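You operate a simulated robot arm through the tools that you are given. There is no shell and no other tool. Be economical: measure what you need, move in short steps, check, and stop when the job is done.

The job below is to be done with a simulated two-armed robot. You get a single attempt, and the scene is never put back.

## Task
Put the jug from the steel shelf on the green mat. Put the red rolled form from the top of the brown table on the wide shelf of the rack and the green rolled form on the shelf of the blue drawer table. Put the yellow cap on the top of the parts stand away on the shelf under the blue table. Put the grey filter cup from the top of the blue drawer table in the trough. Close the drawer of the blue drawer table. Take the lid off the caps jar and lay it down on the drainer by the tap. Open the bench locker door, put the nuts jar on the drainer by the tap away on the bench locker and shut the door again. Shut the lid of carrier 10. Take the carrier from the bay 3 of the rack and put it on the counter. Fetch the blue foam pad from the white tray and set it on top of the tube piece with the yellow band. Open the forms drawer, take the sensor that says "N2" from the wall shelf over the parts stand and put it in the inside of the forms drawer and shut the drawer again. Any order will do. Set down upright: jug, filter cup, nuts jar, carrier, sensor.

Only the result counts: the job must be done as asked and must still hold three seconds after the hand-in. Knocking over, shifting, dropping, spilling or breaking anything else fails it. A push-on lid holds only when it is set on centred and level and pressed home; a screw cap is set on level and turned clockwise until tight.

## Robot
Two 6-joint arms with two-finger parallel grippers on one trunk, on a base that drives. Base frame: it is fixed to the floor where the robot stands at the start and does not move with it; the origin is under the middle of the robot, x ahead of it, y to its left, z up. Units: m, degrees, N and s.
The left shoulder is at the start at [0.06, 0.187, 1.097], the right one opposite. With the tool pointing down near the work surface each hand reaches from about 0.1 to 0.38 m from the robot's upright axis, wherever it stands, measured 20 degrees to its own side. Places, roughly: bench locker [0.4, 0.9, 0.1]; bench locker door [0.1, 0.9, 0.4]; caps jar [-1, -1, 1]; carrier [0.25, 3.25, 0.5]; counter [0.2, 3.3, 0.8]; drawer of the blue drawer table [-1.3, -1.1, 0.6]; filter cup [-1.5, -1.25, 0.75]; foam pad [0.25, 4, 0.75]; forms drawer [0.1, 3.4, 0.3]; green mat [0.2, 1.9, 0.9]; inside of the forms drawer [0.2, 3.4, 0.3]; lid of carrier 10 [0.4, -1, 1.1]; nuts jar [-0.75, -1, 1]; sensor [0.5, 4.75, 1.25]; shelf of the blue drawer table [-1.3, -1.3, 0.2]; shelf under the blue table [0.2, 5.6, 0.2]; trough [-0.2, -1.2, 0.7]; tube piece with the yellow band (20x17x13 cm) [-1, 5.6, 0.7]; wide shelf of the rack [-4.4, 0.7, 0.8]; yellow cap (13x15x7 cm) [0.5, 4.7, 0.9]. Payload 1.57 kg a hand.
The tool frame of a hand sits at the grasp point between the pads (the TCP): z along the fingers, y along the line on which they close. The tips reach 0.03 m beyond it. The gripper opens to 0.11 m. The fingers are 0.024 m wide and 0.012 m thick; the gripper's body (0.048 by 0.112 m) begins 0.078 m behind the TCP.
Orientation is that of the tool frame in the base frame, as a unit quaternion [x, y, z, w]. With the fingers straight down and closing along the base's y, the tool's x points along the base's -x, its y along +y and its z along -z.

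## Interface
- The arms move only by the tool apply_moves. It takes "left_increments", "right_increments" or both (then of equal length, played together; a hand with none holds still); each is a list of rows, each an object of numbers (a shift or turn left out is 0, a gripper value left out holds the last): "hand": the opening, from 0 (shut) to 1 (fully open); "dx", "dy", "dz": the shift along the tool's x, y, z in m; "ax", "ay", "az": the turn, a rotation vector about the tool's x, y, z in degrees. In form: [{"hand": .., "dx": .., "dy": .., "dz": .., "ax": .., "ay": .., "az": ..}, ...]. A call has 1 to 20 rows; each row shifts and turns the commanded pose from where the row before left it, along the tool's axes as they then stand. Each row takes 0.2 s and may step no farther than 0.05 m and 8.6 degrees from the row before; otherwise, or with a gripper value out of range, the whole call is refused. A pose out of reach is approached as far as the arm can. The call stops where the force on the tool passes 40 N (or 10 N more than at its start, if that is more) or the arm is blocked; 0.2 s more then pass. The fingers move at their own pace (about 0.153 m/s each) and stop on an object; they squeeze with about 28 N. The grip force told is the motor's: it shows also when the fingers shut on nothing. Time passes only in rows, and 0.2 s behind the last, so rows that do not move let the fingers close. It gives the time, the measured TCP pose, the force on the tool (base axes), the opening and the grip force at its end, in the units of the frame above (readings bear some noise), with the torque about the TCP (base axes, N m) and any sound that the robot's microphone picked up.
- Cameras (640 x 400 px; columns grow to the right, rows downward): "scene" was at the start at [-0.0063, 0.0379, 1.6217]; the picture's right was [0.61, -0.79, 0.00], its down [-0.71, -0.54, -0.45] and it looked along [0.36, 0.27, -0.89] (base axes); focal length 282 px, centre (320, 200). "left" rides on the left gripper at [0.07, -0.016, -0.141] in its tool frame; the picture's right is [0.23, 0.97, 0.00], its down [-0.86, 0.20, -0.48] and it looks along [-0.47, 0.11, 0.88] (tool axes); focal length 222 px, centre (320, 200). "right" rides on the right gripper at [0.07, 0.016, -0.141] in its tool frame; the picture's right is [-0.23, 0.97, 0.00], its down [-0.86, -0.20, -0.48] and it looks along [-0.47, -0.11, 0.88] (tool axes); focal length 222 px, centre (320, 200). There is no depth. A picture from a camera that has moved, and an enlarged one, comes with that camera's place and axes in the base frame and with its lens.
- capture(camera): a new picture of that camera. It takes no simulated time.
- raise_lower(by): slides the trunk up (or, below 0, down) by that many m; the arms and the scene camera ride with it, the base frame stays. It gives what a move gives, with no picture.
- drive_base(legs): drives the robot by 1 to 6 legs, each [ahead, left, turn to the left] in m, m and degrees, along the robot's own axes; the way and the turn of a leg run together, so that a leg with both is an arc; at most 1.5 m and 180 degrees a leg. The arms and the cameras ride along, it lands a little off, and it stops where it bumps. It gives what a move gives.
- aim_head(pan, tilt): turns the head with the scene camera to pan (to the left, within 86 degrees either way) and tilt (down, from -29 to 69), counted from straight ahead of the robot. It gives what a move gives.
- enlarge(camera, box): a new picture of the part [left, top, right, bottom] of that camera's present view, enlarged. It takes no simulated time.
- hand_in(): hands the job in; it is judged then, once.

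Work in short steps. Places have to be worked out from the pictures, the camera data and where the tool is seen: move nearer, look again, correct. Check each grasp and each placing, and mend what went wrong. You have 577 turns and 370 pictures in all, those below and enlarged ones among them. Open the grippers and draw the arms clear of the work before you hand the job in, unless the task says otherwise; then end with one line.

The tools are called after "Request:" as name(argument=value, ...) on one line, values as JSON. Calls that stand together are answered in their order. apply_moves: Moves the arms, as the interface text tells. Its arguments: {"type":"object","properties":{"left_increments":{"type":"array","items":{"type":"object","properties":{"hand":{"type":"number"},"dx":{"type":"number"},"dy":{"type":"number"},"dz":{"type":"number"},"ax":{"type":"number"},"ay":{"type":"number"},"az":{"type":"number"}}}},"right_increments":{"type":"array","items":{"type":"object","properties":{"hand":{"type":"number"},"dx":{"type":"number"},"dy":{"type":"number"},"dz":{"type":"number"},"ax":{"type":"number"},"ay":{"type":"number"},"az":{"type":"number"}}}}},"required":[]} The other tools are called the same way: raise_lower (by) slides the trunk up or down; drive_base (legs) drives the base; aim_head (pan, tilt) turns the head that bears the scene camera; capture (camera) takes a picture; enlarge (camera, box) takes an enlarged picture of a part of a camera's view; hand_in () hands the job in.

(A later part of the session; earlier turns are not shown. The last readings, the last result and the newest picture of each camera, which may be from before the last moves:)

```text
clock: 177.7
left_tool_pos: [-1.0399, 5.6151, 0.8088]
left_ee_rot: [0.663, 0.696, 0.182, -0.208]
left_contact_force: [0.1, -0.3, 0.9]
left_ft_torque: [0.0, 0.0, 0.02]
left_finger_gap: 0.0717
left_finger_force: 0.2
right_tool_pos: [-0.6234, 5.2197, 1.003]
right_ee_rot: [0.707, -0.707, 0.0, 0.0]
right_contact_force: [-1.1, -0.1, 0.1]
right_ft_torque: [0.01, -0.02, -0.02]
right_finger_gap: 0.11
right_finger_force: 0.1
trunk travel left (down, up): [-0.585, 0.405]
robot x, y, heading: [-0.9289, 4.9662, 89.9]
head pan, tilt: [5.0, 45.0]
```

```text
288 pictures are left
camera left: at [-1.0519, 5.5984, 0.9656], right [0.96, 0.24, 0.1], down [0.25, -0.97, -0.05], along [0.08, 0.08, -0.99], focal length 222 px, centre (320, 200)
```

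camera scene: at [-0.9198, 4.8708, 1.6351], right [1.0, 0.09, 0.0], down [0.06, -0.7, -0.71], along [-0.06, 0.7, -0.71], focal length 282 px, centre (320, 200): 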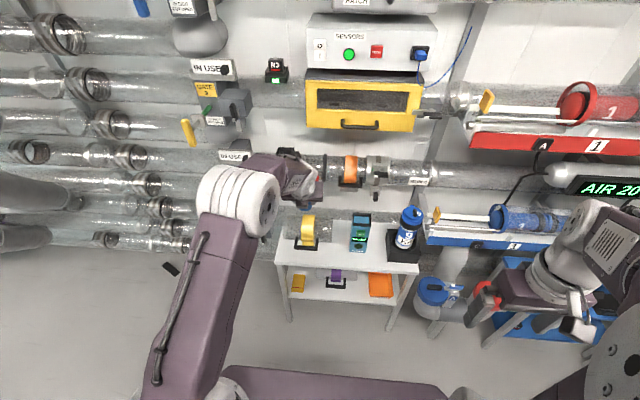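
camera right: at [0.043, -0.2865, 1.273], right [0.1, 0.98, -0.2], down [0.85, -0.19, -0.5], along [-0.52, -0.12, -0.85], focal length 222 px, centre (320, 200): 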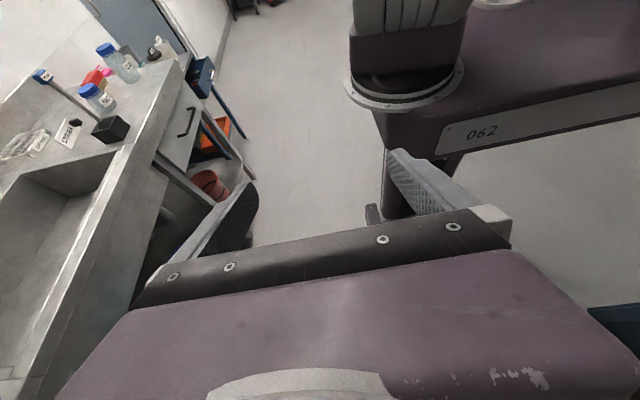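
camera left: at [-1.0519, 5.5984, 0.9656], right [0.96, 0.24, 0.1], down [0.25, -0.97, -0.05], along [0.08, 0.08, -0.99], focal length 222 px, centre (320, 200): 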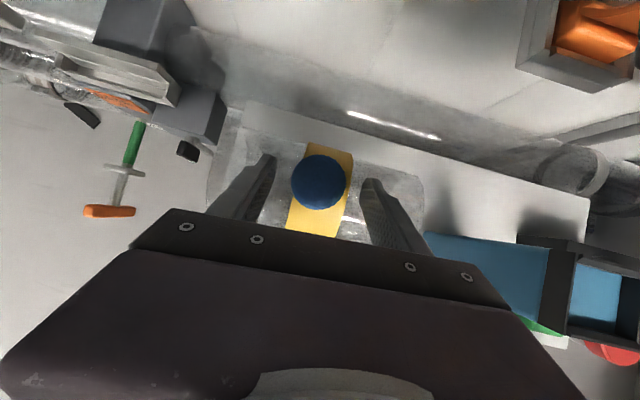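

Disc lies on the band. Rise away vertically and check again.

Request:
raise_lower(by=0.12)

Request:
capture(camera="left")

Request:
drive_base(legs=[[-0.35, 0, 0]])

Request:
enlarge(camera="scene", box=[240, 150, 400, 250])

```text
clock: 179.2
left_tool_pos: [-1.0395, 5.6151, 0.9294]
left_ee_rot: [0.662, 0.696, 0.182, -0.209]
left_contact_force: [0.2, -1.1, -1.2]
left_ft_torque: [0.04, 0.03, 0.0]
left_finger_gap: 0.0717
left_finger_force: 0.0
right_tool_pos: [-0.6226, 5.2201, 1.1224]
right_ee_rot: [-0.707, 0.707, -0.001, 0.001]
right_contact_force: [-0.2, -0.1, -0.2]
right_ft_torque: [-0.01, -0.01, -0.01]
right_finger_gap: 0.11
right_finger_force: 0.0
trunk travel left (down, up): [-0.705, 0.285]
robot x, y, heading: [-0.931, 4.9638, 90.0]
head pan, tilt: [5.0, 45.0]
```

```text
287 pictures are left
camera left: at [-1.0519, 5.5984, 1.0855], right [0.96, 0.24, 0.1], down [0.25, -0.97, -0.05], along [0.08, 0.08, -0.99], focal length 222 px, centre (320, 200)
```

left: 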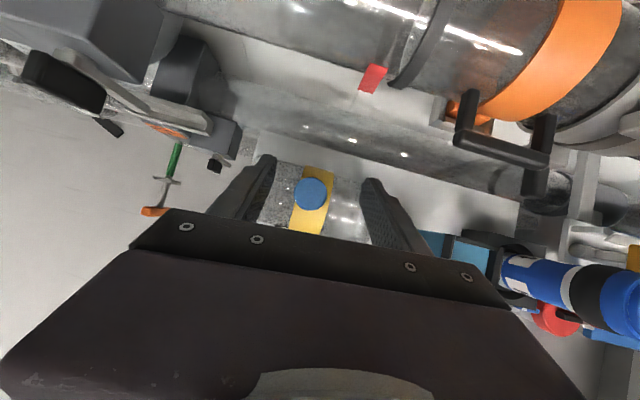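

```text
clock: 181.4
left_tool_pos: [-1.0392, 5.2718, 0.9286]
left_ee_rot: [0.663, 0.695, 0.182, -0.209]
left_contact_force: [-0.4, -0.3, -0.1]
left_ft_torque: [0.01, -0.01, -0.01]
left_finger_gap: 0.0713
left_finger_force: 0.1
right_tool_pos: [-0.6236, 4.8771, 1.1232]
right_ee_rot: [-0.706, 0.708, -0.001, 0.001]
right_contact_force: [-0.3, 0.4, -0.6]
right_ft_torque: [-0.02, 0.02, 0.0]
right_finger_gap: 0.1101
right_finger_force: 0.0
trunk travel left (down, up): [-0.705, 0.285]
robot x, y, heading: [-0.9309, 4.6202, 90.0]
head pan, tilt: [5.0, 45.0]
```

```text
4.00 times, centred on (320, 200) of scene
camera zoom: at [-0.9342, 4.6447, 1.625], right [1.0, 0.09, 0.0], down [0.06, -0.7, -0.71], along [-0.06, 0.7, -0.71], focal length 1129 px, centre (320, 200)
```

zoom: 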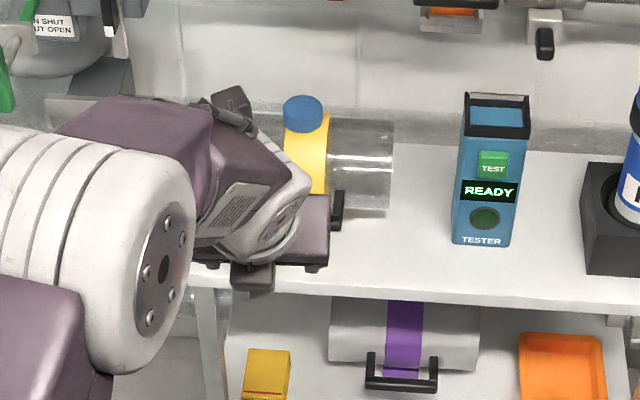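

Disc is on top and steady. Next the yellow cap: level the left hand again and turn to face the parts stand.

Request:
apply_moves(left_increments=[{"ay": 8.3, "hand": 1}, {"ay": 8.3}, {"ay": 8.3}, {"ay": 8.3}, {"ay": 8.3}, {"ay": 8.3}, {"ay": 8.0}])

Request:
drive_base(legs=[[0, 0, -90]])

Request:
aim_head(pan=0, tilt=20)

Request:
capture(camera="scene")

Request:
capture(camera="left")

```text
clock: 183.0
left_tool_pos: [-1.056, 5.2704, 0.927]
left_ee_rot: [0.514, 0.529, 0.437, -0.514]
left_contact_force: [0.4, -0.2, 0.4]
left_ft_torque: [0.02, 0.01, 0.03]
left_finger_gap: 0.1098
left_finger_force: 0.1
left hand out of reach, approached as far as the arm can: row 1, 2
right_tool_pos: [-0.6239, 4.8758, 1.1231]
right_ee_rot: [-0.707, 0.707, -0.001, 0.0]
right_contact_force: [0.0, 0.4, -0.3]
right_ft_torque: [-0.02, -0.01, 0.01]
right_finger_gap: 0.1098
right_finger_force: 0.0
trunk travel left (down, up): [-0.705, 0.285]
robot x, y, heading: [-0.9349, 4.6228, 89.8]
head pan, tilt: [5.0, 45.0]
```

```text
clock: 187.2
left_tool_pos: [-0.2817, 4.7487, 0.9278]
left_ee_rot: [0.739, 0.009, 0.672, -0.054]
left_contact_force: [0.2, 0.8, 0.3]
left_ft_torque: [-0.03, 0.0, -0.01]
left_finger_gap: 0.11
left_finger_force: 0.1
right_tool_pos: [-0.678, 4.3163, 1.1232]
right_ee_rot: [0.001, 1.0, 0.0, 0.0]
right_contact_force: [0.2, 0.5, -0.4]
right_ft_torque: [-0.02, 0.01, -0.03]
right_finger_gap: 0.11
right_finger_force: 0.0
trunk travel left (down, up): [-0.705, 0.285]
robot x, y, heading: [-0.9317, 4.6237, -0.0]
head pan, tilt: [5.0, 45.0]
```

```text
clock: 188.1
left_tool_pos: [-0.2834, 4.7495, 0.9262]
left_ee_rot: [0.739, 0.01, 0.672, -0.054]
left_contact_force: [0.3, 0.0, 0.5]
left_ft_torque: [0.0, 0.03, 0.02]
left_finger_gap: 0.1101
left_finger_force: 0.1
right_tool_pos: [-0.6785, 4.3153, 1.1231]
right_ee_rot: [-0.001, 1.0, -0.001, 0.0]
right_contact_force: [0.1, -0.3, -0.5]
right_ft_torque: [-0.02, 0.03, 0.0]
right_finger_gap: 0.11
right_finger_force: 0.0
trunk travel left (down, up): [-0.705, 0.285]
robot x, y, heading: [-0.9315, 4.6224, -0.1]
head pan, tilt: [0.0, 20.0]
```

```text
285 pictures are left
camera scene: at [-0.894, 4.6228, 1.6637], right [0.0, -1.0, 0.0], down [-0.34, 0.0, -0.94], along [0.94, 0.0, -0.34], focal length 282 px, centre (320, 200)
```

scene: 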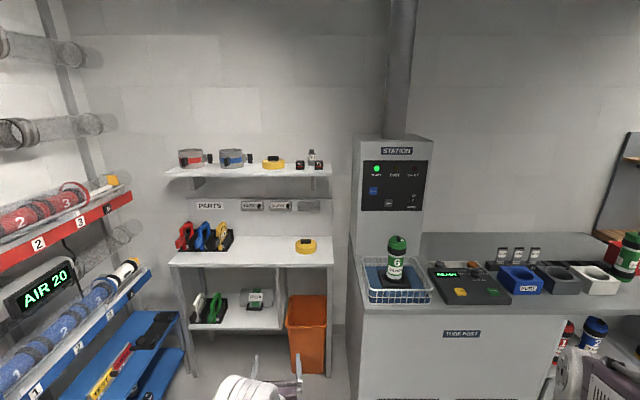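

```text
284 pictures are left
camera left: at [-0.4179, 4.7475, 1.0099], right [0.11, -0.98, 0.16], down [-0.54, -0.19, -0.82], along [0.84, 0.0, -0.55], focal length 222 px, centre (320, 200)
```

left: 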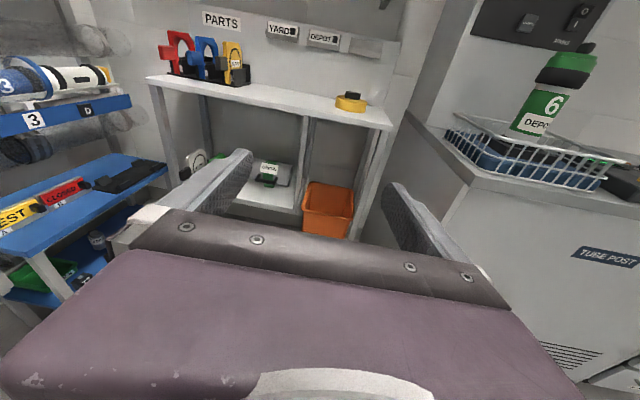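

Fix the small orientation skew of the left hand and approach the stand.

Request:
apply_moves(left_increments=[{"ax": -5, "ay": 5.5, "az": -3.8}, {}])

Request:
drive_base(legs=[[0.3, -0.06, 0]])

Request:
capture(camera="left")

Request:
enlarge(camera="scene", box=[120, 120, 360, 280])

```text
clock: 188.7
left_tool_pos: [-0.2874, 4.7253, 0.9274]
left_ee_rot: [0.706, 0.009, 0.708, -0.006]
left_contact_force: [0.6, 0.2, -0.2]
left_ft_torque: [0.02, -0.01, -0.01]
left_finger_gap: 0.1099
left_finger_force: 0.0
left hand out of reach, approached as far as the arm can: row 1
right_tool_pos: [-0.6773, 4.3162, 1.1231]
right_ee_rot: [0.001, 1.0, -0.001, 0.0]
right_contact_force: [0.1, -0.2, -0.5]
right_ft_torque: [0.01, 0.03, -0.02]
right_finger_gap: 0.1099
right_finger_force: 0.1
trunk travel left (down, up): [-0.705, 0.285]
robot x, y, heading: [-0.9309, 4.6217, -0.1]
head pan, tilt: [0.0, 20.0]
```

```text
clock: 190.8
left_tool_pos: [0.0119, 4.664, 0.9274]
left_ee_rot: [0.707, 0.008, 0.708, -0.006]
left_contact_force: [-0.5, -0.6, -0.2]
left_ft_torque: [0.0, 0.01, 0.02]
left_finger_gap: 0.1099
left_finger_force: 0.0
right_tool_pos: [-0.3801, 4.2541, 1.1231]
right_ee_rot: [0.0, 1.0, -0.001, 0.001]
right_contact_force: [-0.1, 0.7, -0.4]
right_ft_torque: [0.02, 0.02, -0.01]
right_finger_gap: 0.1102
right_finger_force: 0.0
trunk travel left (down, up): [-0.705, 0.285]
robot x, y, heading: [-0.6308, 4.5645, -0.3]
head pan, tilt: [0.0, 20.0]
```

```text
283 pictures are left
camera left: at [-0.1305, 4.6784, 0.9961], right [0.02, -0.97, 0.23], down [-0.47, -0.21, -0.86], along [0.88, -0.09, -0.46], focal length 222 px, centre (320, 200)
```

left: 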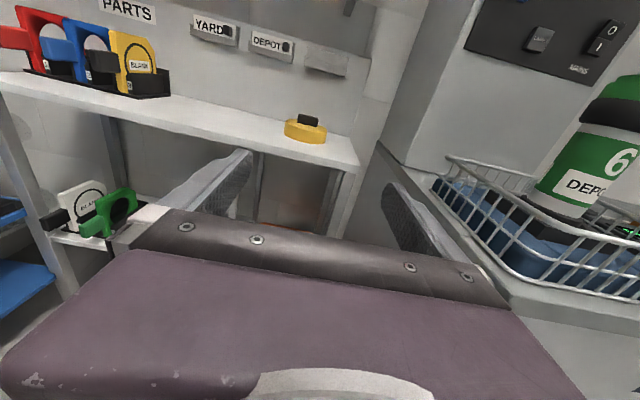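

```text
2.50 times, centred on (240, 200) of scene
camera zoom: at [-0.5959, 4.5616, 1.6638], right [0.0, -1.0, 0.0], down [-0.34, 0.0, -0.94], along [0.94, 0.0, -0.34], focal length 705 px, centre (520, 200)
```

zoom: 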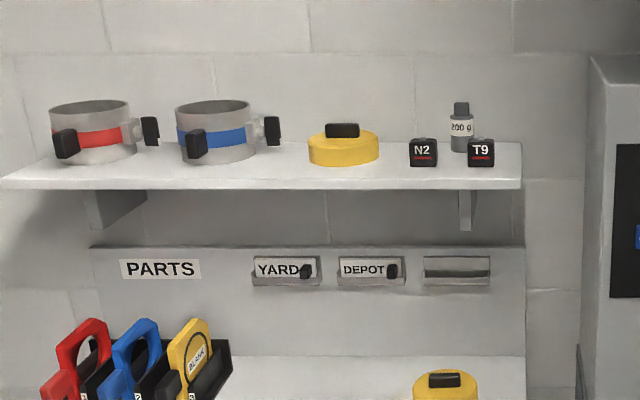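

Knob at ≈(0.534,4.70,0.893). I drive to within arm's reach, keep the base clear of the cabinet corner (y<4.45), and tilt the hand 12° down.

Request:
drive_base(legs=[[0.36, 0.034, 0.3]])

Request:
apply_moves(left_increments=[{"ay": -6}, {"ay": -6, "dx": -0.005}, {}])

Request:
capture(camera="left")

```text
clock: 193.1
left_tool_pos: [0.3758, 4.7031, 0.9273]
left_ee_rot: [0.707, 0.011, 0.707, -0.01]
left_contact_force: [0.7, -0.3, -0.3]
left_ft_torque: [-0.02, -0.01, -0.01]
left_finger_gap: 0.11
left_finger_force: 0.1
right_tool_pos: [-0.0134, 4.291, 1.1229]
right_ee_rot: [-0.003, 1.0, -0.001, 0.001]
right_contact_force: [-0.6, 0.1, 0.4]
right_ft_torque: [-0.02, -0.02, 0.0]
right_finger_gap: 0.1099
right_finger_force: 0.0
trunk travel left (down, up): [-0.705, 0.285]
robot x, y, heading: [-0.2638, 4.5998, 0.4]
head pan, tilt: [0.0, 20.0]
```

```text
clock: 193.9
left_tool_pos: [0.3757, 4.7025, 0.9216]
left_ee_rot: [0.777, 0.013, 0.629, -0.009]
left_contact_force: [-0.5, 0.4, -0.3]
left_ft_torque: [-0.03, 0.03, 0.04]
left_finger_gap: 0.1101
left_finger_force: 0.1
right_tool_pos: [-0.0116, 4.2913, 1.1234]
right_ee_rot: [-0.003, 1.0, 0.0, 0.0]
right_contact_force: [0.5, 0.5, 0.2]
right_ft_torque: [0.0, -0.01, 0.01]
right_finger_gap: 0.11
right_finger_force: 0.0
trunk travel left (down, up): [-0.705, 0.285]
robot x, y, heading: [-0.2616, 4.596, 0.4]
head pan, tilt: [0.0, 20.0]
```

```text
281 pictures are left
camera left: at [0.2514, 4.7165, 1.0189], right [0.08, -0.97, 0.23], down [-0.64, -0.22, -0.74], along [0.77, -0.09, -0.64], focal length 222 px, centre (320, 200)
```

left: 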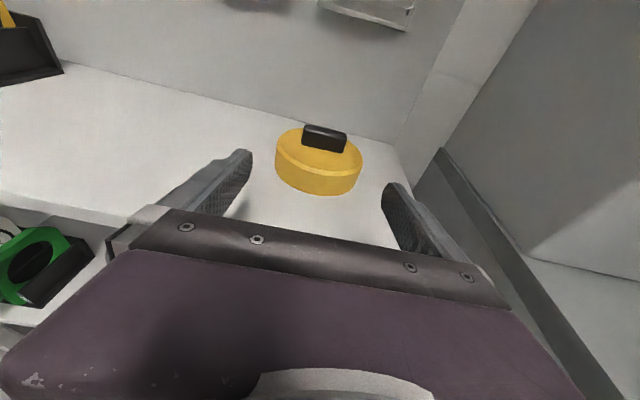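

Knob at (0.534,4.703,0.891). Advance 0.115 along the tool, then check.

Request:
apply_moves(left_increments=[{"dz": 0.04, "dx": 0.002}, {"dz": 0.04, "dx": 0.002}, {"dz": 0.035, "dx": 0.001}, {}])

Request:
capture(camera="left")

```text
clock: 194.9
left_tool_pos: [0.4882, 4.7039, 0.9042]
left_ee_rot: [0.778, 0.012, 0.628, -0.008]
left_contact_force: [-0.7, -0.7, -1.0]
left_ft_torque: [0.0, 0.01, 0.01]
left_finger_gap: 0.1098
left_finger_force: 0.0
right_tool_pos: [-0.0128, 4.2906, 1.1242]
right_ee_rot: [-0.003, 1.0, 0.0, 0.0]
right_contact_force: [-0.4, -0.2, 0.2]
right_ft_torque: [0.01, -0.05, -0.02]
right_finger_gap: 0.11
right_finger_force: 0.0
trunk travel left (down, up): [-0.705, 0.285]
robot x, y, heading: [-0.2637, 4.598, 0.3]
head pan, tilt: [0.0, 20.0]
```

```text
280 pictures are left
camera left: at [0.3642, 4.7186, 1.0003], right [0.07, -0.97, 0.22], down [-0.64, -0.22, -0.74], along [0.77, -0.09, -0.64], focal length 222 px, centre (320, 200)
```

left: 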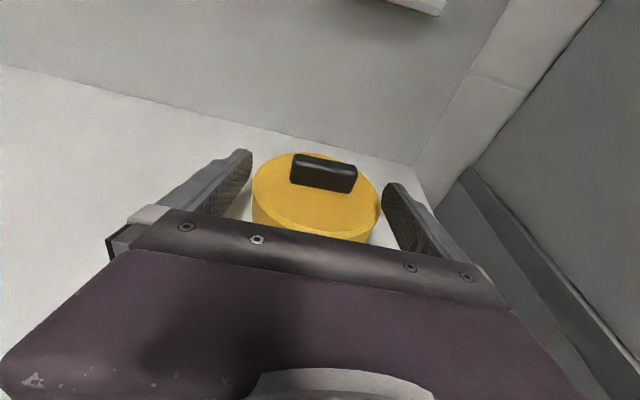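

Request:
apply_moves(left_increments=[{"dz": 0.02, "dx": 0.003}, {"dz": 0.02, "dx": 0.002}, {}])

Request:
capture(camera="left")

```text
clock: 195.7
left_tool_pos: [0.5136, 4.7014, 0.9045]
left_ee_rot: [0.777, 0.012, 0.629, -0.008]
left_contact_force: [0.2, 0.9, -0.1]
left_ft_torque: [0.0, 0.01, 0.01]
left_finger_gap: 0.1098
left_finger_force: 0.1
left hand out of reach, approached as far as the arm can: row 2
right_tool_pos: [-0.0118, 4.291, 1.124]
right_ee_rot: [-0.004, 1.0, -0.001, 0.0]
right_contact_force: [-0.2, -1.1, -0.6]
right_ft_torque: [-0.03, 0.0, 0.01]
right_finger_gap: 0.1099
right_finger_force: 0.0
trunk travel left (down, up): [-0.705, 0.285]
robot x, y, heading: [-0.2668, 4.5928, 0.3]
head pan, tilt: [0.0, 20.0]
```

```text
279 pictures are left
camera left: at [0.389, 4.7147, 1.0015], right [0.07, -0.97, 0.23], down [-0.64, -0.22, -0.74], along [0.77, -0.09, -0.64], focal length 222 px, centre (320, 200)
```

left: 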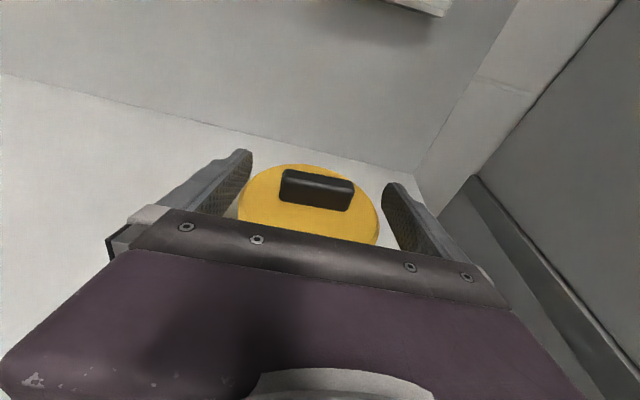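

Arm at full stretch; use the base for the last 15 mm and trunk 7 mm down, then close.

Request:
raise_lower(by=-0.007)

Request:
drive_base(legs=[[0.015, 0, 0]])

Request:
apply_moves(left_increments=[{"hand": 0.8}, {"hand": 0.6}, {"hand": 0.4}, {"hand": 0.35}, {"hand": 0.35}])

Request:
capture(camera="left")

```text
clock: 196.3
left_tool_pos: [0.514, 4.7027, 0.8976]
left_ee_rot: [0.776, 0.012, 0.63, -0.008]
left_contact_force: [-0.3, 0.0, 0.2]
left_ft_torque: [0.03, -0.02, -0.01]
left_finger_gap: 0.11
left_finger_force: 0.1
right_tool_pos: [-0.012, 4.2909, 1.1154]
right_ee_rot: [-0.003, 1.0, 0.0, 0.0]
right_contact_force: [0.2, -1.0, -0.2]
right_ft_torque: [0.0, 0.0, 0.02]
right_finger_gap: 0.1102
right_finger_force: 0.1
trunk travel left (down, up): [-0.698, 0.292]
robot x, y, heading: [-0.2656, 4.5985, 0.4]
head pan, tilt: [0.0, 20.0]
```

```text
clock: 197.1
left_tool_pos: [0.5264, 4.7014, 0.8997]
left_ee_rot: [0.776, 0.011, 0.63, -0.006]
left_contact_force: [-0.5, 0.3, 0.3]
left_ft_torque: [0.0, 0.03, 0.02]
left_finger_gap: 0.1101
left_finger_force: 0.0
right_tool_pos: [-0.0002, 4.2907, 1.117]
right_ee_rot: [-0.003, 1.0, -0.001, 0.003]
right_contact_force: [-0.6, -0.9, 0.1]
right_ft_torque: [0.01, -0.07, 0.03]
right_finger_gap: 0.1102
right_finger_force: 0.0
trunk travel left (down, up): [-0.698, 0.292]
robot x, y, heading: [-0.2551, 4.596, 0.3]
head pan, tilt: [0.0, 20.0]
```

```text
clock: 198.2
left_tool_pos: [0.5281, 4.7026, 0.8983]
left_ee_rot: [0.776, 0.012, 0.631, -0.007]
left_contact_force: [1.5, -0.9, 2.5]
left_ft_torque: [0.03, -0.11, 0.01]
left_finger_gap: 0.0598
left_finger_force: 28.0
right_tool_pos: [0.0019, 4.2899, 1.1159]
right_ee_rot: [-0.003, 1.0, -0.001, 0.0]
right_contact_force: [1.0, 0.0, 0.2]
right_ft_torque: [-0.01, -0.01, -0.04]
right_finger_gap: 0.1104
right_finger_force: 0.2
trunk travel left (down, up): [-0.698, 0.292]
robot x, y, heading: [-0.2523, 4.5956, 0.5]
head pan, tilt: [0.0, 20.0]
```

```text
278 pictures are left
camera left: at [0.4037, 4.7145, 0.9951], right [0.07, -0.97, 0.23], down [-0.64, -0.22, -0.74], along [0.77, -0.09, -0.64], focal length 222 px, centre (320, 200)
```

left: 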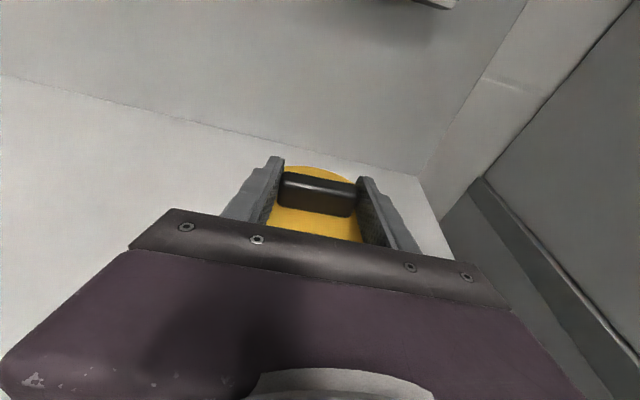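

Knob gripped (gap 0.060). Lift 0.05 and reverse out.

Request:
raise_lower(by=0.05)

Request:
drive_base(legs=[[-0.6, 0, 0]])

Request:
capture(camera="left")

```text
clock: 199.2
left_tool_pos: [0.5277, 4.7, 0.9478]
left_ee_rot: [0.777, 0.012, 0.629, -0.008]
left_contact_force: [0.4, 0.8, -0.8]
left_ft_torque: [0.02, -0.01, 0.02]
left_finger_gap: 0.0592
left_finger_force: 28.3
right_tool_pos: [0.0033, 4.2914, 1.1667]
right_ee_rot: [-0.004, 1.0, -0.001, 0.0]
right_contact_force: [0.9, 0.2, 0.3]
right_ft_torque: [0.01, 0.0, -0.02]
right_finger_gap: 0.1099
right_finger_force: 0.1
trunk travel left (down, up): [-0.748, 0.242]
robot x, y, heading: [-0.2516, 4.5956, 0.5]
head pan, tilt: [0.0, 20.0]
```

```text
clock: 202.6
left_tool_pos: [-0.0764, 4.7024, 0.9463]
left_ee_rot: [0.777, 0.016, 0.63, -0.011]
left_contact_force: [-0.1, -0.4, -0.4]
left_ft_torque: [0.01, 0.01, -0.01]
left_finger_gap: 0.0593
left_finger_force: 27.7
right_tool_pos: [-0.5973, 4.2874, 1.1652]
right_ee_rot: [-0.006, 1.0, 0.0, 0.0]
right_contact_force: [1.2, 0.4, 0.0]
right_ft_torque: [0.01, -0.01, 0.0]
right_finger_gap: 0.11
right_finger_force: 0.1
trunk travel left (down, up): [-0.748, 0.242]
robot x, y, heading: [-0.8551, 4.5925, 0.7]
head pan, tilt: [0.0, 20.0]
```

```text
277 pictures are left
camera left: at [-0.1988, 4.7138, 1.0441], right [0.08, -0.97, 0.23], down [-0.64, -0.22, -0.74], along [0.77, -0.08, -0.64], focal length 222 px, centre (320, 200)
```

left: 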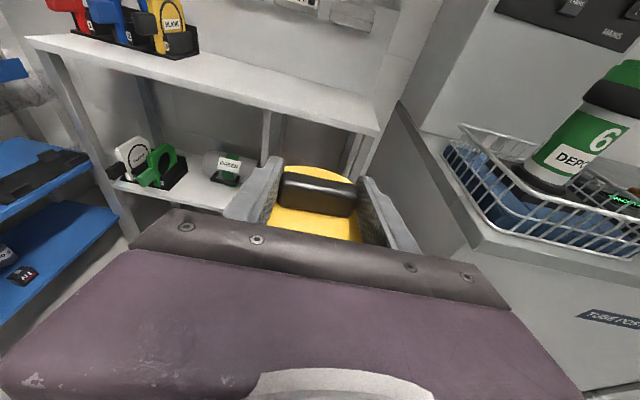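

Turn to face the blue table and look.

Request:
drive_base(legs=[[0, 0, 89.5], [0, -0.65, 0]])

Request:
aim_head(pan=-5, tilt=35)

Request:
capture(camera="scene")

Request:
capture(camera="left")

```text
clock: 209.9
left_tool_pos: [-0.3034, 5.3619, 0.9482]
left_ee_rot: [0.546, 0.553, 0.444, -0.446]
left_contact_force: [0.1, -0.8, -1.2]
left_ft_torque: [0.02, 0.02, 0.0]
left_finger_gap: 0.0592
left_finger_force: 27.9
right_tool_pos: [0.0986, 4.8312, 1.1664]
right_ee_rot: [-0.704, 0.711, -0.001, 0.0]
right_contact_force: [0.0, 0.9, 0.1]
right_ft_torque: [-0.03, 0.02, -0.03]
right_finger_gap: 0.11
right_finger_force: 0.0
trunk travel left (down, up): [-0.748, 0.242]
robot x, y, heading: [-0.2099, 4.5801, 89.5]
head pan, tilt: [0.0, 20.0]
```

```text
clock: 210.7
left_tool_pos: [-0.3028, 5.3629, 0.948]
left_ee_rot: [0.545, 0.553, 0.443, -0.447]
left_contact_force: [-0.5, 0.7, -0.4]
left_ft_torque: [-0.01, -0.01, 0.02]
left_finger_gap: 0.059
left_finger_force: 27.5
right_tool_pos: [0.0989, 4.8309, 1.167]
right_ee_rot: [-0.704, 0.711, 0.0, 0.0]
right_contact_force: [-0.7, 0.6, 0.5]
right_ft_torque: [0.0, -0.01, 0.02]
right_finger_gap: 0.1101
right_finger_force: 0.0
trunk travel left (down, up): [-0.748, 0.242]
robot x, y, heading: [-0.2117, 4.5843, 89.3]
head pan, tilt: [-5.0, 35.0]
```

```text
276 pictures are left
camera scene: at [-0.1986, 4.6089, 1.6829], right [1.0, -0.1, 0.0], down [-0.06, -0.57, -0.82], along [0.08, 0.82, -0.57], focal length 282 px, centre (320, 200)
```

scene: 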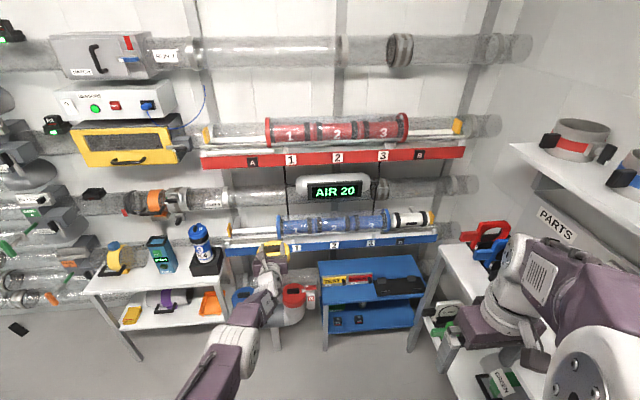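

```text
275 pictures are left
camera left: at [-0.3176, 5.239, 1.0443], right [0.97, 0.06, 0.23], down [0.21, -0.64, -0.74], along [0.1, 0.76, -0.64], focal length 222 px, centre (320, 200)
```

left: 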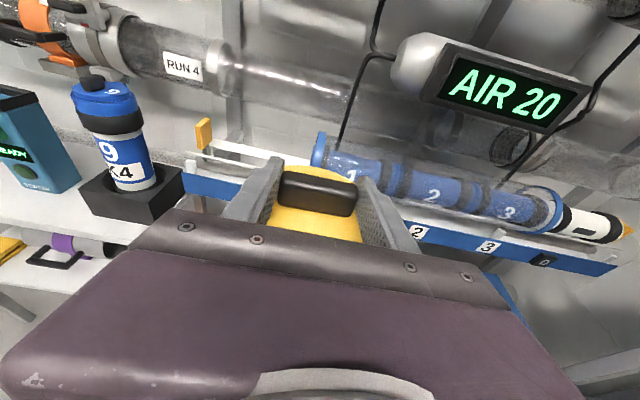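

Request:
enlarge(camera="scene", box=[280, 230, 440, 350])

```text
3.33 times, centred on (360, 290) of scene
camera zoom: at [-0.1986, 4.6089, 1.6829], right [1.0, -0.1, 0.0], down [-0.06, -0.57, -0.82], along [0.08, 0.82, -0.57], focal length 941 px, centre (187, -100)
```

zoom: 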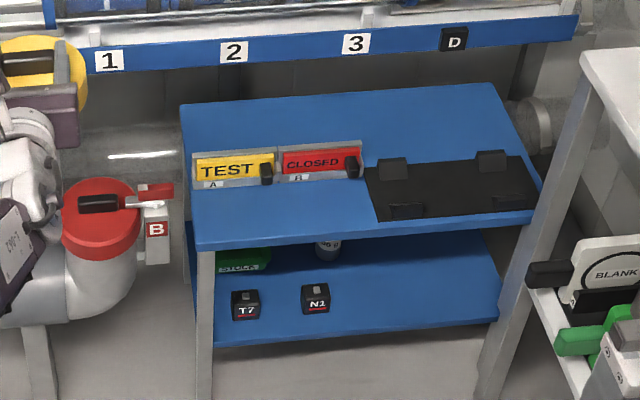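

Free spot on the lower shelf (z≈0.22) is to the right of N1: (0.27,5.53). I'll come in diagonally (~62° heading). First pull the hand back 0.1 and 0.14 to the right.

Request:
apply_moves(left_increments=[{"dz": -0.05}, {"dz": -0.05}, {"dy": 0.05}, {"dy": 0.05}, {"dy": 0.04}, {}])

Request:
capture(camera="left")

```text
clock: 212.1
left_tool_pos: [-0.1596, 5.2686, 0.969]
left_ee_rot: [0.546, 0.554, 0.443, -0.446]
left_contact_force: [-0.7, 0.1, -0.9]
left_ft_torque: [-0.02, -0.01, 0.05]
left_finger_gap: 0.0593
left_finger_force: 28.3
right_tool_pos: [0.0994, 4.831, 1.166]
right_ee_rot: [-0.704, 0.71, -0.001, 0.0]
right_contact_force: [-0.6, 0.2, 0.2]
right_ft_torque: [-0.01, 0.01, -0.02]
right_finger_gap: 0.1099
right_finger_force: 0.1
trunk travel left (down, up): [-0.748, 0.242]
robot x, y, heading: [-0.2092, 4.5825, 89.5]
head pan, tilt: [-5.0, 35.0]
```

```text
273 pictures are left
camera left: at [-0.1741, 5.1439, 1.0654], right [0.97, 0.06, 0.23], down [0.21, -0.64, -0.74], along [0.1, 0.76, -0.64], focal length 222 px, centre (320, 200)
```

left: 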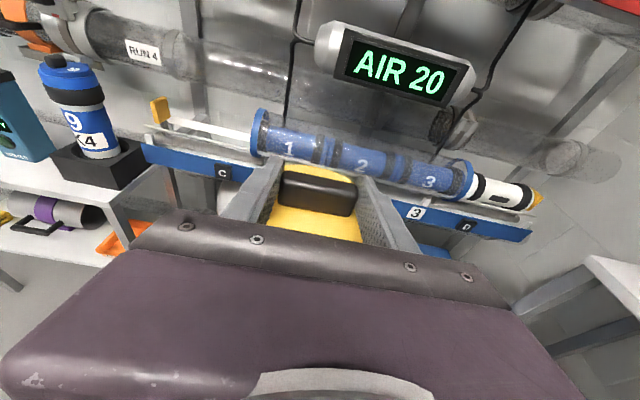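

Tuck the right hand in (0.13 inward), then turn to 62°.

Request:
apply_moves(right_increments=[{"dy": 0.05}, {"dy": 0.05}, {"dy": 0.03}, {"dz": -0.05}, {"dz": -0.05}, {}])

Request:
drive_base(legs=[[0, 0, -27.5]])

Request:
aim_head(pan=-10, tilt=45)

Request:
capture(camera="scene")

```text
clock: 213.5
left_tool_pos: [-0.1596, 5.2685, 0.9684]
left_ee_rot: [0.545, 0.553, 0.443, -0.447]
left_contact_force: [-0.9, 0.7, -1.2]
left_ft_torque: [-0.01, 0.01, 0.03]
left_finger_gap: 0.0593
left_finger_force: 28.1
right_tool_pos: [-0.0294, 4.8361, 1.2667]
right_ee_rot: [-0.703, 0.711, -0.002, -0.001]
right_contact_force: [0.0, 0.0, -0.7]
right_ft_torque: [0.03, 0.0, -0.01]
right_finger_gap: 0.11
right_finger_force: 0.1
right hand out of reach, approached as far as the arm can: row 5
trunk travel left (down, up): [-0.748, 0.242]
robot x, y, heading: [-0.2058, 4.581, 89.4]
head pan, tilt: [-5.0, 35.0]
```

```text
clock: 215.3
left_tool_pos: [0.1521, 5.167, 0.9688]
left_ee_rot: [0.662, 0.408, 0.537, -0.328]
left_contact_force: [0.4, 0.1, -0.9]
left_ft_torque: [0.02, -0.01, -0.01]
left_finger_gap: 0.0592
left_finger_force: 27.8
right_tool_pos: [0.0692, 4.7247, 1.2669]
right_ee_rot: [-0.514, 0.858, -0.002, -0.001]
right_contact_force: [0.2, 0.2, 0.3]
right_ft_torque: [-0.02, 0.0, -0.02]
right_finger_gap: 0.1099
right_finger_force: 0.1
trunk travel left (down, up): [-0.748, 0.242]
robot x, y, heading: [-0.2118, 4.5829, 61.8]
head pan, tilt: [-5.0, 35.0]
```

```text
clock: 216.0
left_tool_pos: [0.1518, 5.1665, 0.9692]
left_ee_rot: [0.661, 0.407, 0.537, -0.328]
left_contact_force: [-0.1, -0.3, -1.1]
left_ft_torque: [0.0, 0.02, -0.01]
left_finger_gap: 0.0591
left_finger_force: 27.4
right_tool_pos: [0.0688, 4.7236, 1.2673]
right_ee_rot: [-0.514, 0.858, -0.002, 0.0]
right_contact_force: [0.0, 0.7, 0.6]
right_ft_torque: [-0.02, 0.02, 0.01]
right_finger_gap: 0.1097
right_finger_force: 0.1
trunk travel left (down, up): [-0.748, 0.242]
robot x, y, heading: [-0.2108, 4.582, 61.8]
head pan, tilt: [-10.0, 45.0]
```

```text
272 pictures are left
camera scene: at [-0.1847, 4.592, 1.6681], right [0.79, -0.62, 0.0], down [-0.44, -0.56, -0.71], along [0.44, 0.56, -0.71], focal length 282 px, centre (320, 200)
```

scene: 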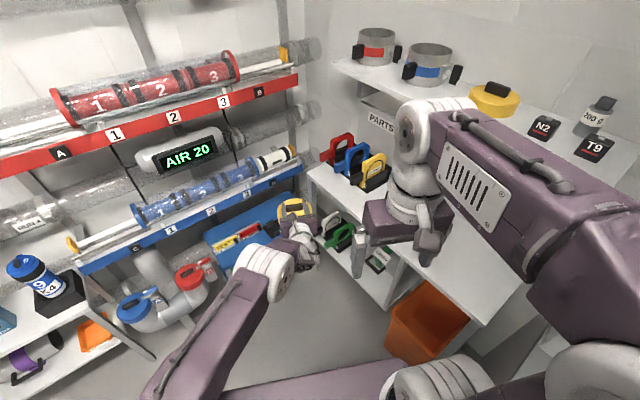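

Move to the entry line first (left 0.067, ahead 0.1), then lower.

Request:
drive_base(legs=[[0.1, 0.067, 0]])

Request:
raise_lower(by=-0.33)

Request:
raise_lower(by=-0.3)

Request:
capture(camera="left")

Request:
capture(camera="scene")

```text
clock: 217.2
left_tool_pos: [0.1409, 5.2842, 0.9693]
left_ee_rot: [0.661, 0.407, 0.538, -0.329]
left_contact_force: [-0.2, 0.0, -0.9]
left_ft_torque: [-0.02, 0.04, -0.02]
left_finger_gap: 0.0593
left_finger_force: 28.0
right_tool_pos: [0.0558, 4.8412, 1.2669]
right_ee_rot: [-0.513, 0.858, -0.001, -0.001]
right_contact_force: [0.8, 1.0, 0.3]
right_ft_torque: [0.03, -0.02, 0.02]
right_finger_gap: 0.1103
right_finger_force: 0.0
trunk travel left (down, up): [-0.748, 0.242]
robot x, y, heading: [-0.2218, 4.6974, 61.8]
head pan, tilt: [-10.0, 45.0]
```

```text
clock: 220.5
left_tool_pos: [0.1408, 5.2862, 0.6397]
left_ee_rot: [0.661, 0.407, 0.538, -0.328]
left_contact_force: [0.6, 0.4, -0.2]
left_ft_torque: [0.01, -0.02, 0.01]
left_finger_gap: 0.0592
left_finger_force: 28.2
right_tool_pos: [0.0565, 4.8428, 0.9366]
right_ee_rot: [-0.514, 0.858, -0.001, -0.001]
right_contact_force: [0.3, 0.0, 0.1]
right_ft_torque: [-0.02, 0.0, -0.01]
right_finger_gap: 0.11
right_finger_force: 0.0
trunk travel left (down, up): [-0.418, 0.572]
robot x, y, heading: [-0.2231, 4.7007, 61.6]
head pan, tilt: [-10.0, 45.0]
```

```text
clock: 223.5
left_tool_pos: [0.1403, 5.285, 0.3394]
left_ee_rot: [0.662, 0.407, 0.537, -0.327]
left_contact_force: [-0.2, 0.4, -1.2]
left_ft_torque: [0.0, 0.0, -0.02]
left_finger_gap: 0.0592
left_finger_force: 27.7
right_tool_pos: [0.0552, 4.8434, 0.6373]
right_ee_rot: [-0.514, 0.858, -0.001, -0.001]
right_contact_force: [0.3, 0.3, -0.1]
right_ft_torque: [-0.01, 0.02, 0.02]
right_finger_gap: 0.11
right_finger_force: 0.0
trunk travel left (down, up): [-0.118, 0.872]
robot x, y, heading: [-0.2273, 4.7016, 61.7]
head pan, tilt: [-10.0, 45.0]
```

```text
271 pictures are left
camera left: at [0.0696, 5.1818, 0.4356], right [0.89, -0.4, 0.23], down [-0.11, -0.67, -0.74], along [0.44, 0.63, -0.64], focal length 222 px, centre (320, 200)
```

left: 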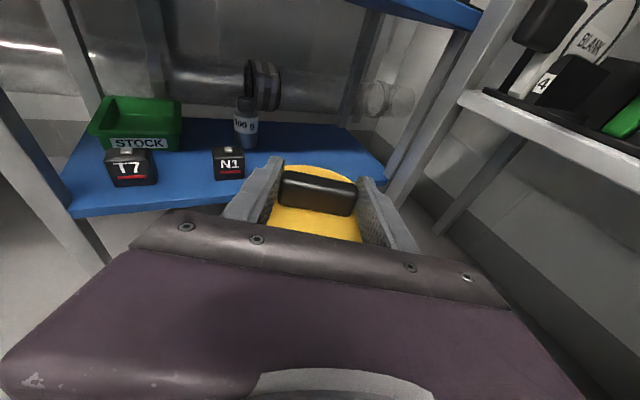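

```text
270 pictures are left
camera scene: at [-0.1976, 4.7112, 1.0381], right [0.79, -0.62, 0.0], down [-0.44, -0.56, -0.71], along [0.44, 0.56, -0.71], focal length 282 px, centre (320, 200)
```

scene: 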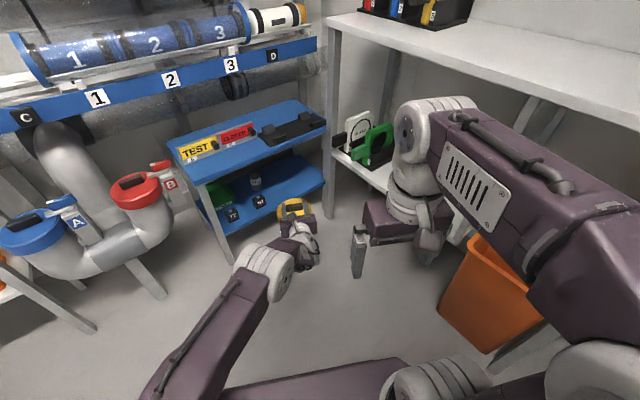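

Line is good: N1 clears by ~2.5 cm. Lower 3 cm more and go in by halves.

Request:
raise_lower(by=-0.03)

Request:
drive_base(legs=[[0.14, 0, 0]])

Request:
capture(camera="left")

Request:
capture(camera="scene")

```text
clock: 224.2
left_tool_pos: [0.1396, 5.2841, 0.3088]
left_ee_rot: [0.662, 0.407, 0.537, -0.328]
left_contact_force: [-0.4, 0.4, -0.9]
left_ft_torque: [-0.04, 0.01, 0.01]
left_finger_gap: 0.0592
left_finger_force: 27.8
right_tool_pos: [0.0561, 4.8436, 0.6068]
right_ee_rot: [-0.513, 0.858, -0.001, -0.002]
right_contact_force: [0.6, 0.5, -0.2]
right_ft_torque: [0.01, -0.04, 0.0]
right_finger_gap: 0.1099
right_finger_force: 0.0
trunk travel left (down, up): [-0.088, 0.902]
robot x, y, heading: [-0.2224, 4.7026, 61.7]
head pan, tilt: [-10.0, 45.0]
```

```text
clock: 225.6
left_tool_pos: [0.2086, 5.4103, 0.3088]
left_ee_rot: [0.663, 0.407, 0.537, -0.327]
left_contact_force: [-0.6, 0.6, -0.8]
left_ft_torque: [-0.04, 0.02, -0.01]
left_finger_gap: 0.059
left_finger_force: 27.8
right_tool_pos: [0.1244, 4.9687, 0.607]
right_ee_rot: [-0.513, 0.859, -0.002, -0.001]
right_contact_force: [-0.5, 0.3, -0.1]
right_ft_torque: [-0.02, -0.01, 0.0]
right_finger_gap: 0.1103
right_finger_force: 0.1
trunk travel left (down, up): [-0.088, 0.902]
robot x, y, heading: [-0.1543, 4.8291, 61.7]
head pan, tilt: [-10.0, 45.0]
```

```text
269 pictures are left
camera left: at [0.1381, 5.3079, 0.4055], right [0.89, -0.4, 0.23], down [-0.11, -0.67, -0.74], along [0.45, 0.63, -0.64], focal length 222 px, centre (320, 200)
```

left: 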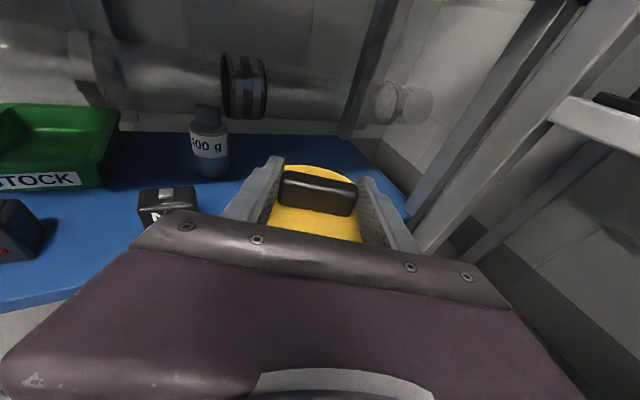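

```text
268 pictures are left
camera scene: at [-0.1295, 4.8376, 1.008], right [0.78, -0.62, 0.0], down [-0.44, -0.55, -0.71], along [0.44, 0.55, -0.71], focal length 282 px, centre (320, 200)
```

scene: 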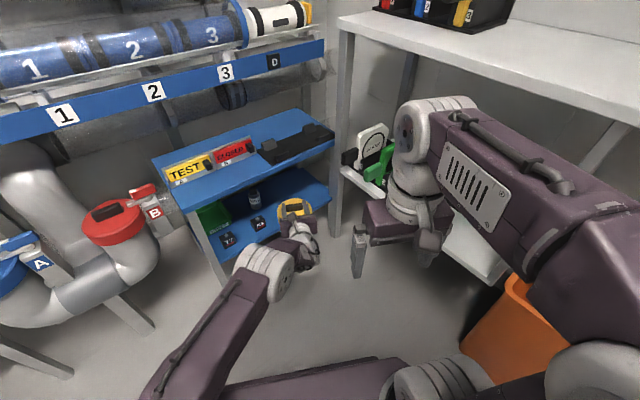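

Clear on both sides. Go in the remaining 0.125.

Request:
drive_base(legs=[[0.12, 0, 0]])

Request:
capture(camera="left")

```text
clock: 226.8
left_tool_pos: [0.265, 5.5165, 0.3092]
left_ee_rot: [0.662, 0.407, 0.538, -0.327]
left_contact_force: [-0.2, -0.7, 0.2]
left_ft_torque: [-0.05, 0.03, -0.02]
left_finger_gap: 0.059
left_finger_force: 28.1
right_tool_pos: [0.1813, 5.0737, 0.6061]
right_ee_rot: [-0.513, 0.858, -0.001, -0.001]
right_contact_force: [-0.2, -0.3, -1.1]
right_ft_torque: [-0.02, 0.01, -0.01]
right_finger_gap: 0.1101
right_finger_force: 0.0
trunk travel left (down, up): [-0.088, 0.902]
robot x, y, heading: [-0.1007, 4.9351, 61.7]
head pan, tilt: [-10.0, 45.0]
```

```text
267 pictures are left
camera left: at [0.1953, 5.4139, 0.4055], right [0.89, -0.4, 0.23], down [-0.11, -0.67, -0.74], along [0.45, 0.63, -0.64], focal length 222 px, centre (320, 200)
```

left: 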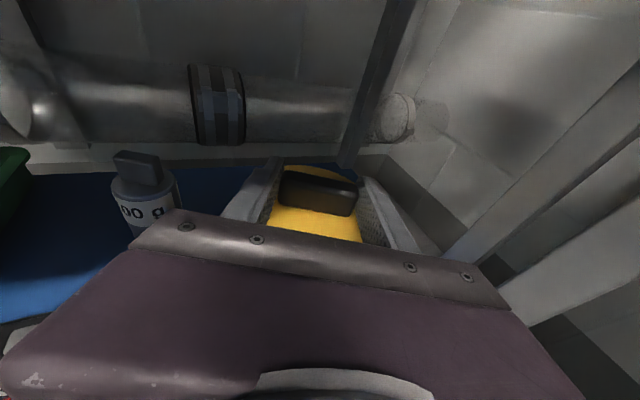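

Request:
apply_moves(left_increments=[{"dx": -0.01, "dz": 0.002}, {"dx": -0.005, "dz": 0.001}])

Request:
apply_moves(left_increments=[{"dx": -0.004, "dz": 0.001}])

Request:
apply_moves(left_increments=[{"dx": -0.004, "dz": 0.001}])

```text
clock: 227.4
left_tool_pos: [0.2661, 5.5165, 0.2925]
left_ee_rot: [0.663, 0.407, 0.537, -0.327]
left_contact_force: [-0.1, -0.2, -0.9]
left_ft_torque: [0.0, 0.04, 0.02]
left_finger_gap: 0.059
left_finger_force: 27.7
right_tool_pos: [0.1819, 5.0752, 0.607]
right_ee_rot: [-0.513, 0.858, -0.001, 0.0]
right_contact_force: [-0.1, 0.5, -0.8]
right_ft_torque: [0.0, -0.01, -0.03]
right_finger_gap: 0.11
right_finger_force: 0.0
trunk travel left (down, up): [-0.088, 0.902]
robot x, y, heading: [-0.1029, 4.9323, 61.9]
head pan, tilt: [-10.0, 45.0]
```

```text
clock: 227.8
left_tool_pos: [0.2672, 5.5163, 0.2907]
left_ee_rot: [0.662, 0.407, 0.537, -0.328]
left_contact_force: [0.5, 0.5, -1.5]
left_ft_torque: [-0.02, 0.02, 0.03]
left_finger_gap: 0.059
left_finger_force: 28.2
right_tool_pos: [0.1805, 5.0742, 0.6076]
right_ee_rot: [-0.512, 0.859, -0.001, -0.001]
right_contact_force: [0.3, -0.3, 0.0]
right_ft_torque: [-0.02, 0.02, -0.01]
right_finger_gap: 0.1099
right_finger_force: 0.1
trunk travel left (down, up): [-0.088, 0.902]
robot x, y, heading: [-0.0983, 4.9326, 61.7]
head pan, tilt: [-10.0, 45.0]
```

```text
clock: 228.2
left_tool_pos: [0.2665, 5.5165, 0.2854]
left_ee_rot: [0.662, 0.407, 0.538, -0.327]
left_contact_force: [-0.4, 0.5, -0.8]
left_ft_torque: [0.0, 0.01, 0.02]
left_finger_gap: 0.059
left_finger_force: 27.8
right_tool_pos: [0.1799, 5.074, 0.6071]
right_ee_rot: [-0.512, 0.859, -0.002, -0.001]
right_contact_force: [-1.0, -0.4, -0.2]
right_ft_torque: [0.02, -0.01, 0.0]
right_finger_gap: 0.11
right_finger_force: 0.1
trunk travel left (down, up): [-0.088, 0.902]
robot x, y, heading: [-0.095, 4.9313, 61.6]
head pan, tilt: [-10.0, 45.0]
```

Continue lowering in 4 mm steps until contact.

Request:
apply_moves(left_increments=[{"dx": -0.004, "dz": 0.001}])

Request:
apply_moves(left_increments=[{"dx": -0.004, "dz": 0.001}])

Request:
apply_moves(left_increments=[{"dx": -0.004, "dz": 0.001}])

```text
clock: 228.6
left_tool_pos: [0.2654, 5.5171, 0.2809]
left_ee_rot: [0.663, 0.407, 0.537, -0.327]
left_contact_force: [0.4, 0.6, -1.2]
left_ft_torque: [0.0, -0.01, 0.0]
left_finger_gap: 0.0592
left_finger_force: 28.2
right_tool_pos: [0.1814, 5.0745, 0.6074]
right_ee_rot: [-0.513, 0.859, -0.002, -0.001]
right_contact_force: [0.1, -0.7, 0.2]
right_ft_torque: [0.04, 0.01, 0.0]
right_finger_gap: 0.1101
right_finger_force: 0.0
trunk travel left (down, up): [-0.088, 0.902]
robot x, y, heading: [-0.0995, 4.9334, 61.6]
head pan, tilt: [-10.0, 45.0]
```

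```text
clock: 229.0
left_tool_pos: [0.2659, 5.5164, 0.2759]
left_ee_rot: [0.662, 0.406, 0.538, -0.328]
left_contact_force: [-0.2, 0.6, -1.0]
left_ft_torque: [-0.03, 0.01, -0.03]
left_finger_gap: 0.0589
left_finger_force: 28.2
right_tool_pos: [0.181, 5.0747, 0.6072]
right_ee_rot: [-0.513, 0.858, -0.002, -0.001]
right_contact_force: [0.0, -0.6, 0.5]
right_ft_torque: [0.0, 0.01, 0.0]
right_finger_gap: 0.11
right_finger_force: 0.0
trunk travel left (down, up): [-0.088, 0.902]
robot x, y, heading: [-0.098, 4.9312, 61.7]
head pan, tilt: [-10.0, 45.0]
```

```text
clock: 229.4
left_tool_pos: [0.2659, 5.5176, 0.272]
left_ee_rot: [0.661, 0.408, 0.537, -0.329]
left_contact_force: [-0.4, 0.4, -1.6]
left_ft_torque: [-0.04, 0.02, -0.01]
left_finger_gap: 0.0591
left_finger_force: 27.9
right_tool_pos: [0.182, 5.0755, 0.6061]
right_ee_rot: [-0.513, 0.858, -0.002, -0.001]
right_contact_force: [0.6, -0.4, 0.2]
right_ft_torque: [0.0, 0.01, -0.01]
right_finger_gap: 0.11
right_finger_force: 0.1
trunk travel left (down, up): [-0.088, 0.902]
robot x, y, heading: [-0.0984, 4.9321, 61.6]
head pan, tilt: [-10.0, 45.0]
```

Request:
apply_moves(left_increments=[{"dx": -0.004, "dz": 0.001}, {"dx": -0.004, "dz": 0.001}])

Request:
apply_moves(left_increments=[{"dx": -0.004, "dz": 0.001}])

Request:
capture(camera="scene")

```text
clock: 230.0
left_tool_pos: [0.2672, 5.5179, 0.2652]
left_ee_rot: [0.662, 0.407, 0.537, -0.328]
left_contact_force: [0.5, -0.4, -1.0]
left_ft_torque: [0.02, 0.0, 0.03]
left_finger_gap: 0.0593
left_finger_force: 28.2
right_tool_pos: [0.1817, 5.0742, 0.6067]
right_ee_rot: [-0.513, 0.859, -0.003, -0.001]
right_contact_force: [0.3, 0.2, 0.1]
right_ft_torque: [0.01, -0.03, -0.02]
right_finger_gap: 0.1101
right_finger_force: 0.1
trunk travel left (down, up): [-0.088, 0.902]
robot x, y, heading: [-0.0996, 4.9357, 61.8]
head pan, tilt: [-10.0, 45.0]
```

```text
clock: 230.4
left_tool_pos: [0.2657, 5.5186, 0.2601]
left_ee_rot: [0.663, 0.406, 0.538, -0.327]
left_contact_force: [0.2, 0.0, -0.8]
left_ft_torque: [0.01, 0.01, 0.0]
left_finger_gap: 0.059
left_finger_force: 28.4
right_tool_pos: [0.1818, 5.0746, 0.6068]
right_ee_rot: [-0.513, 0.858, -0.002, -0.001]
right_contact_force: [0.1, 0.6, -0.3]
right_ft_torque: [-0.02, 0.01, 0.03]
right_finger_gap: 0.1098
right_finger_force: 0.0
trunk travel left (down, up): [-0.088, 0.902]
robot x, y, heading: [-0.0991, 4.9303, 61.6]
head pan, tilt: [-10.0, 45.0]
```

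```text
266 pictures are left
camera scene: at [-0.0723, 4.9437, 1.0081], right [0.78, -0.62, 0.0], down [-0.44, -0.55, -0.71], along [0.44, 0.55, -0.71], focal length 282 px, centre (320, 200)
```

scene: 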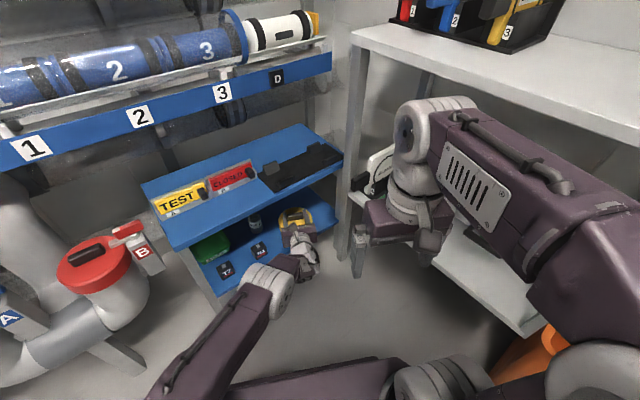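

Request:
enlarge(camera="scene", box=[190, 190, 370, 310])

```text
3.33 times, centred on (280, 250) of scene
camera zoom: at [-0.0723, 4.9437, 1.0081], right [0.78, -0.62, 0.0], down [-0.44, -0.55, -0.71], along [0.44, 0.55, -0.71], focal length 941 px, centre (453, 33)
```

zoom: 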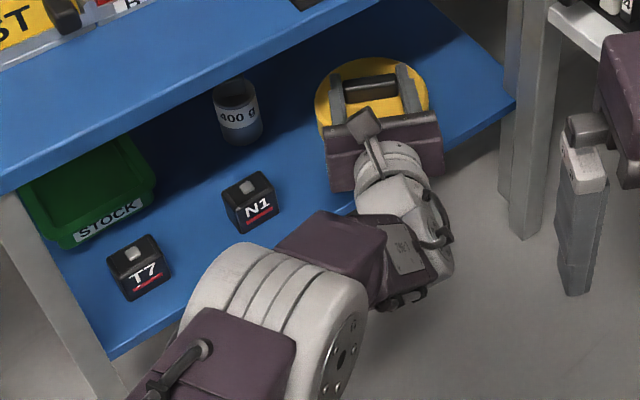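

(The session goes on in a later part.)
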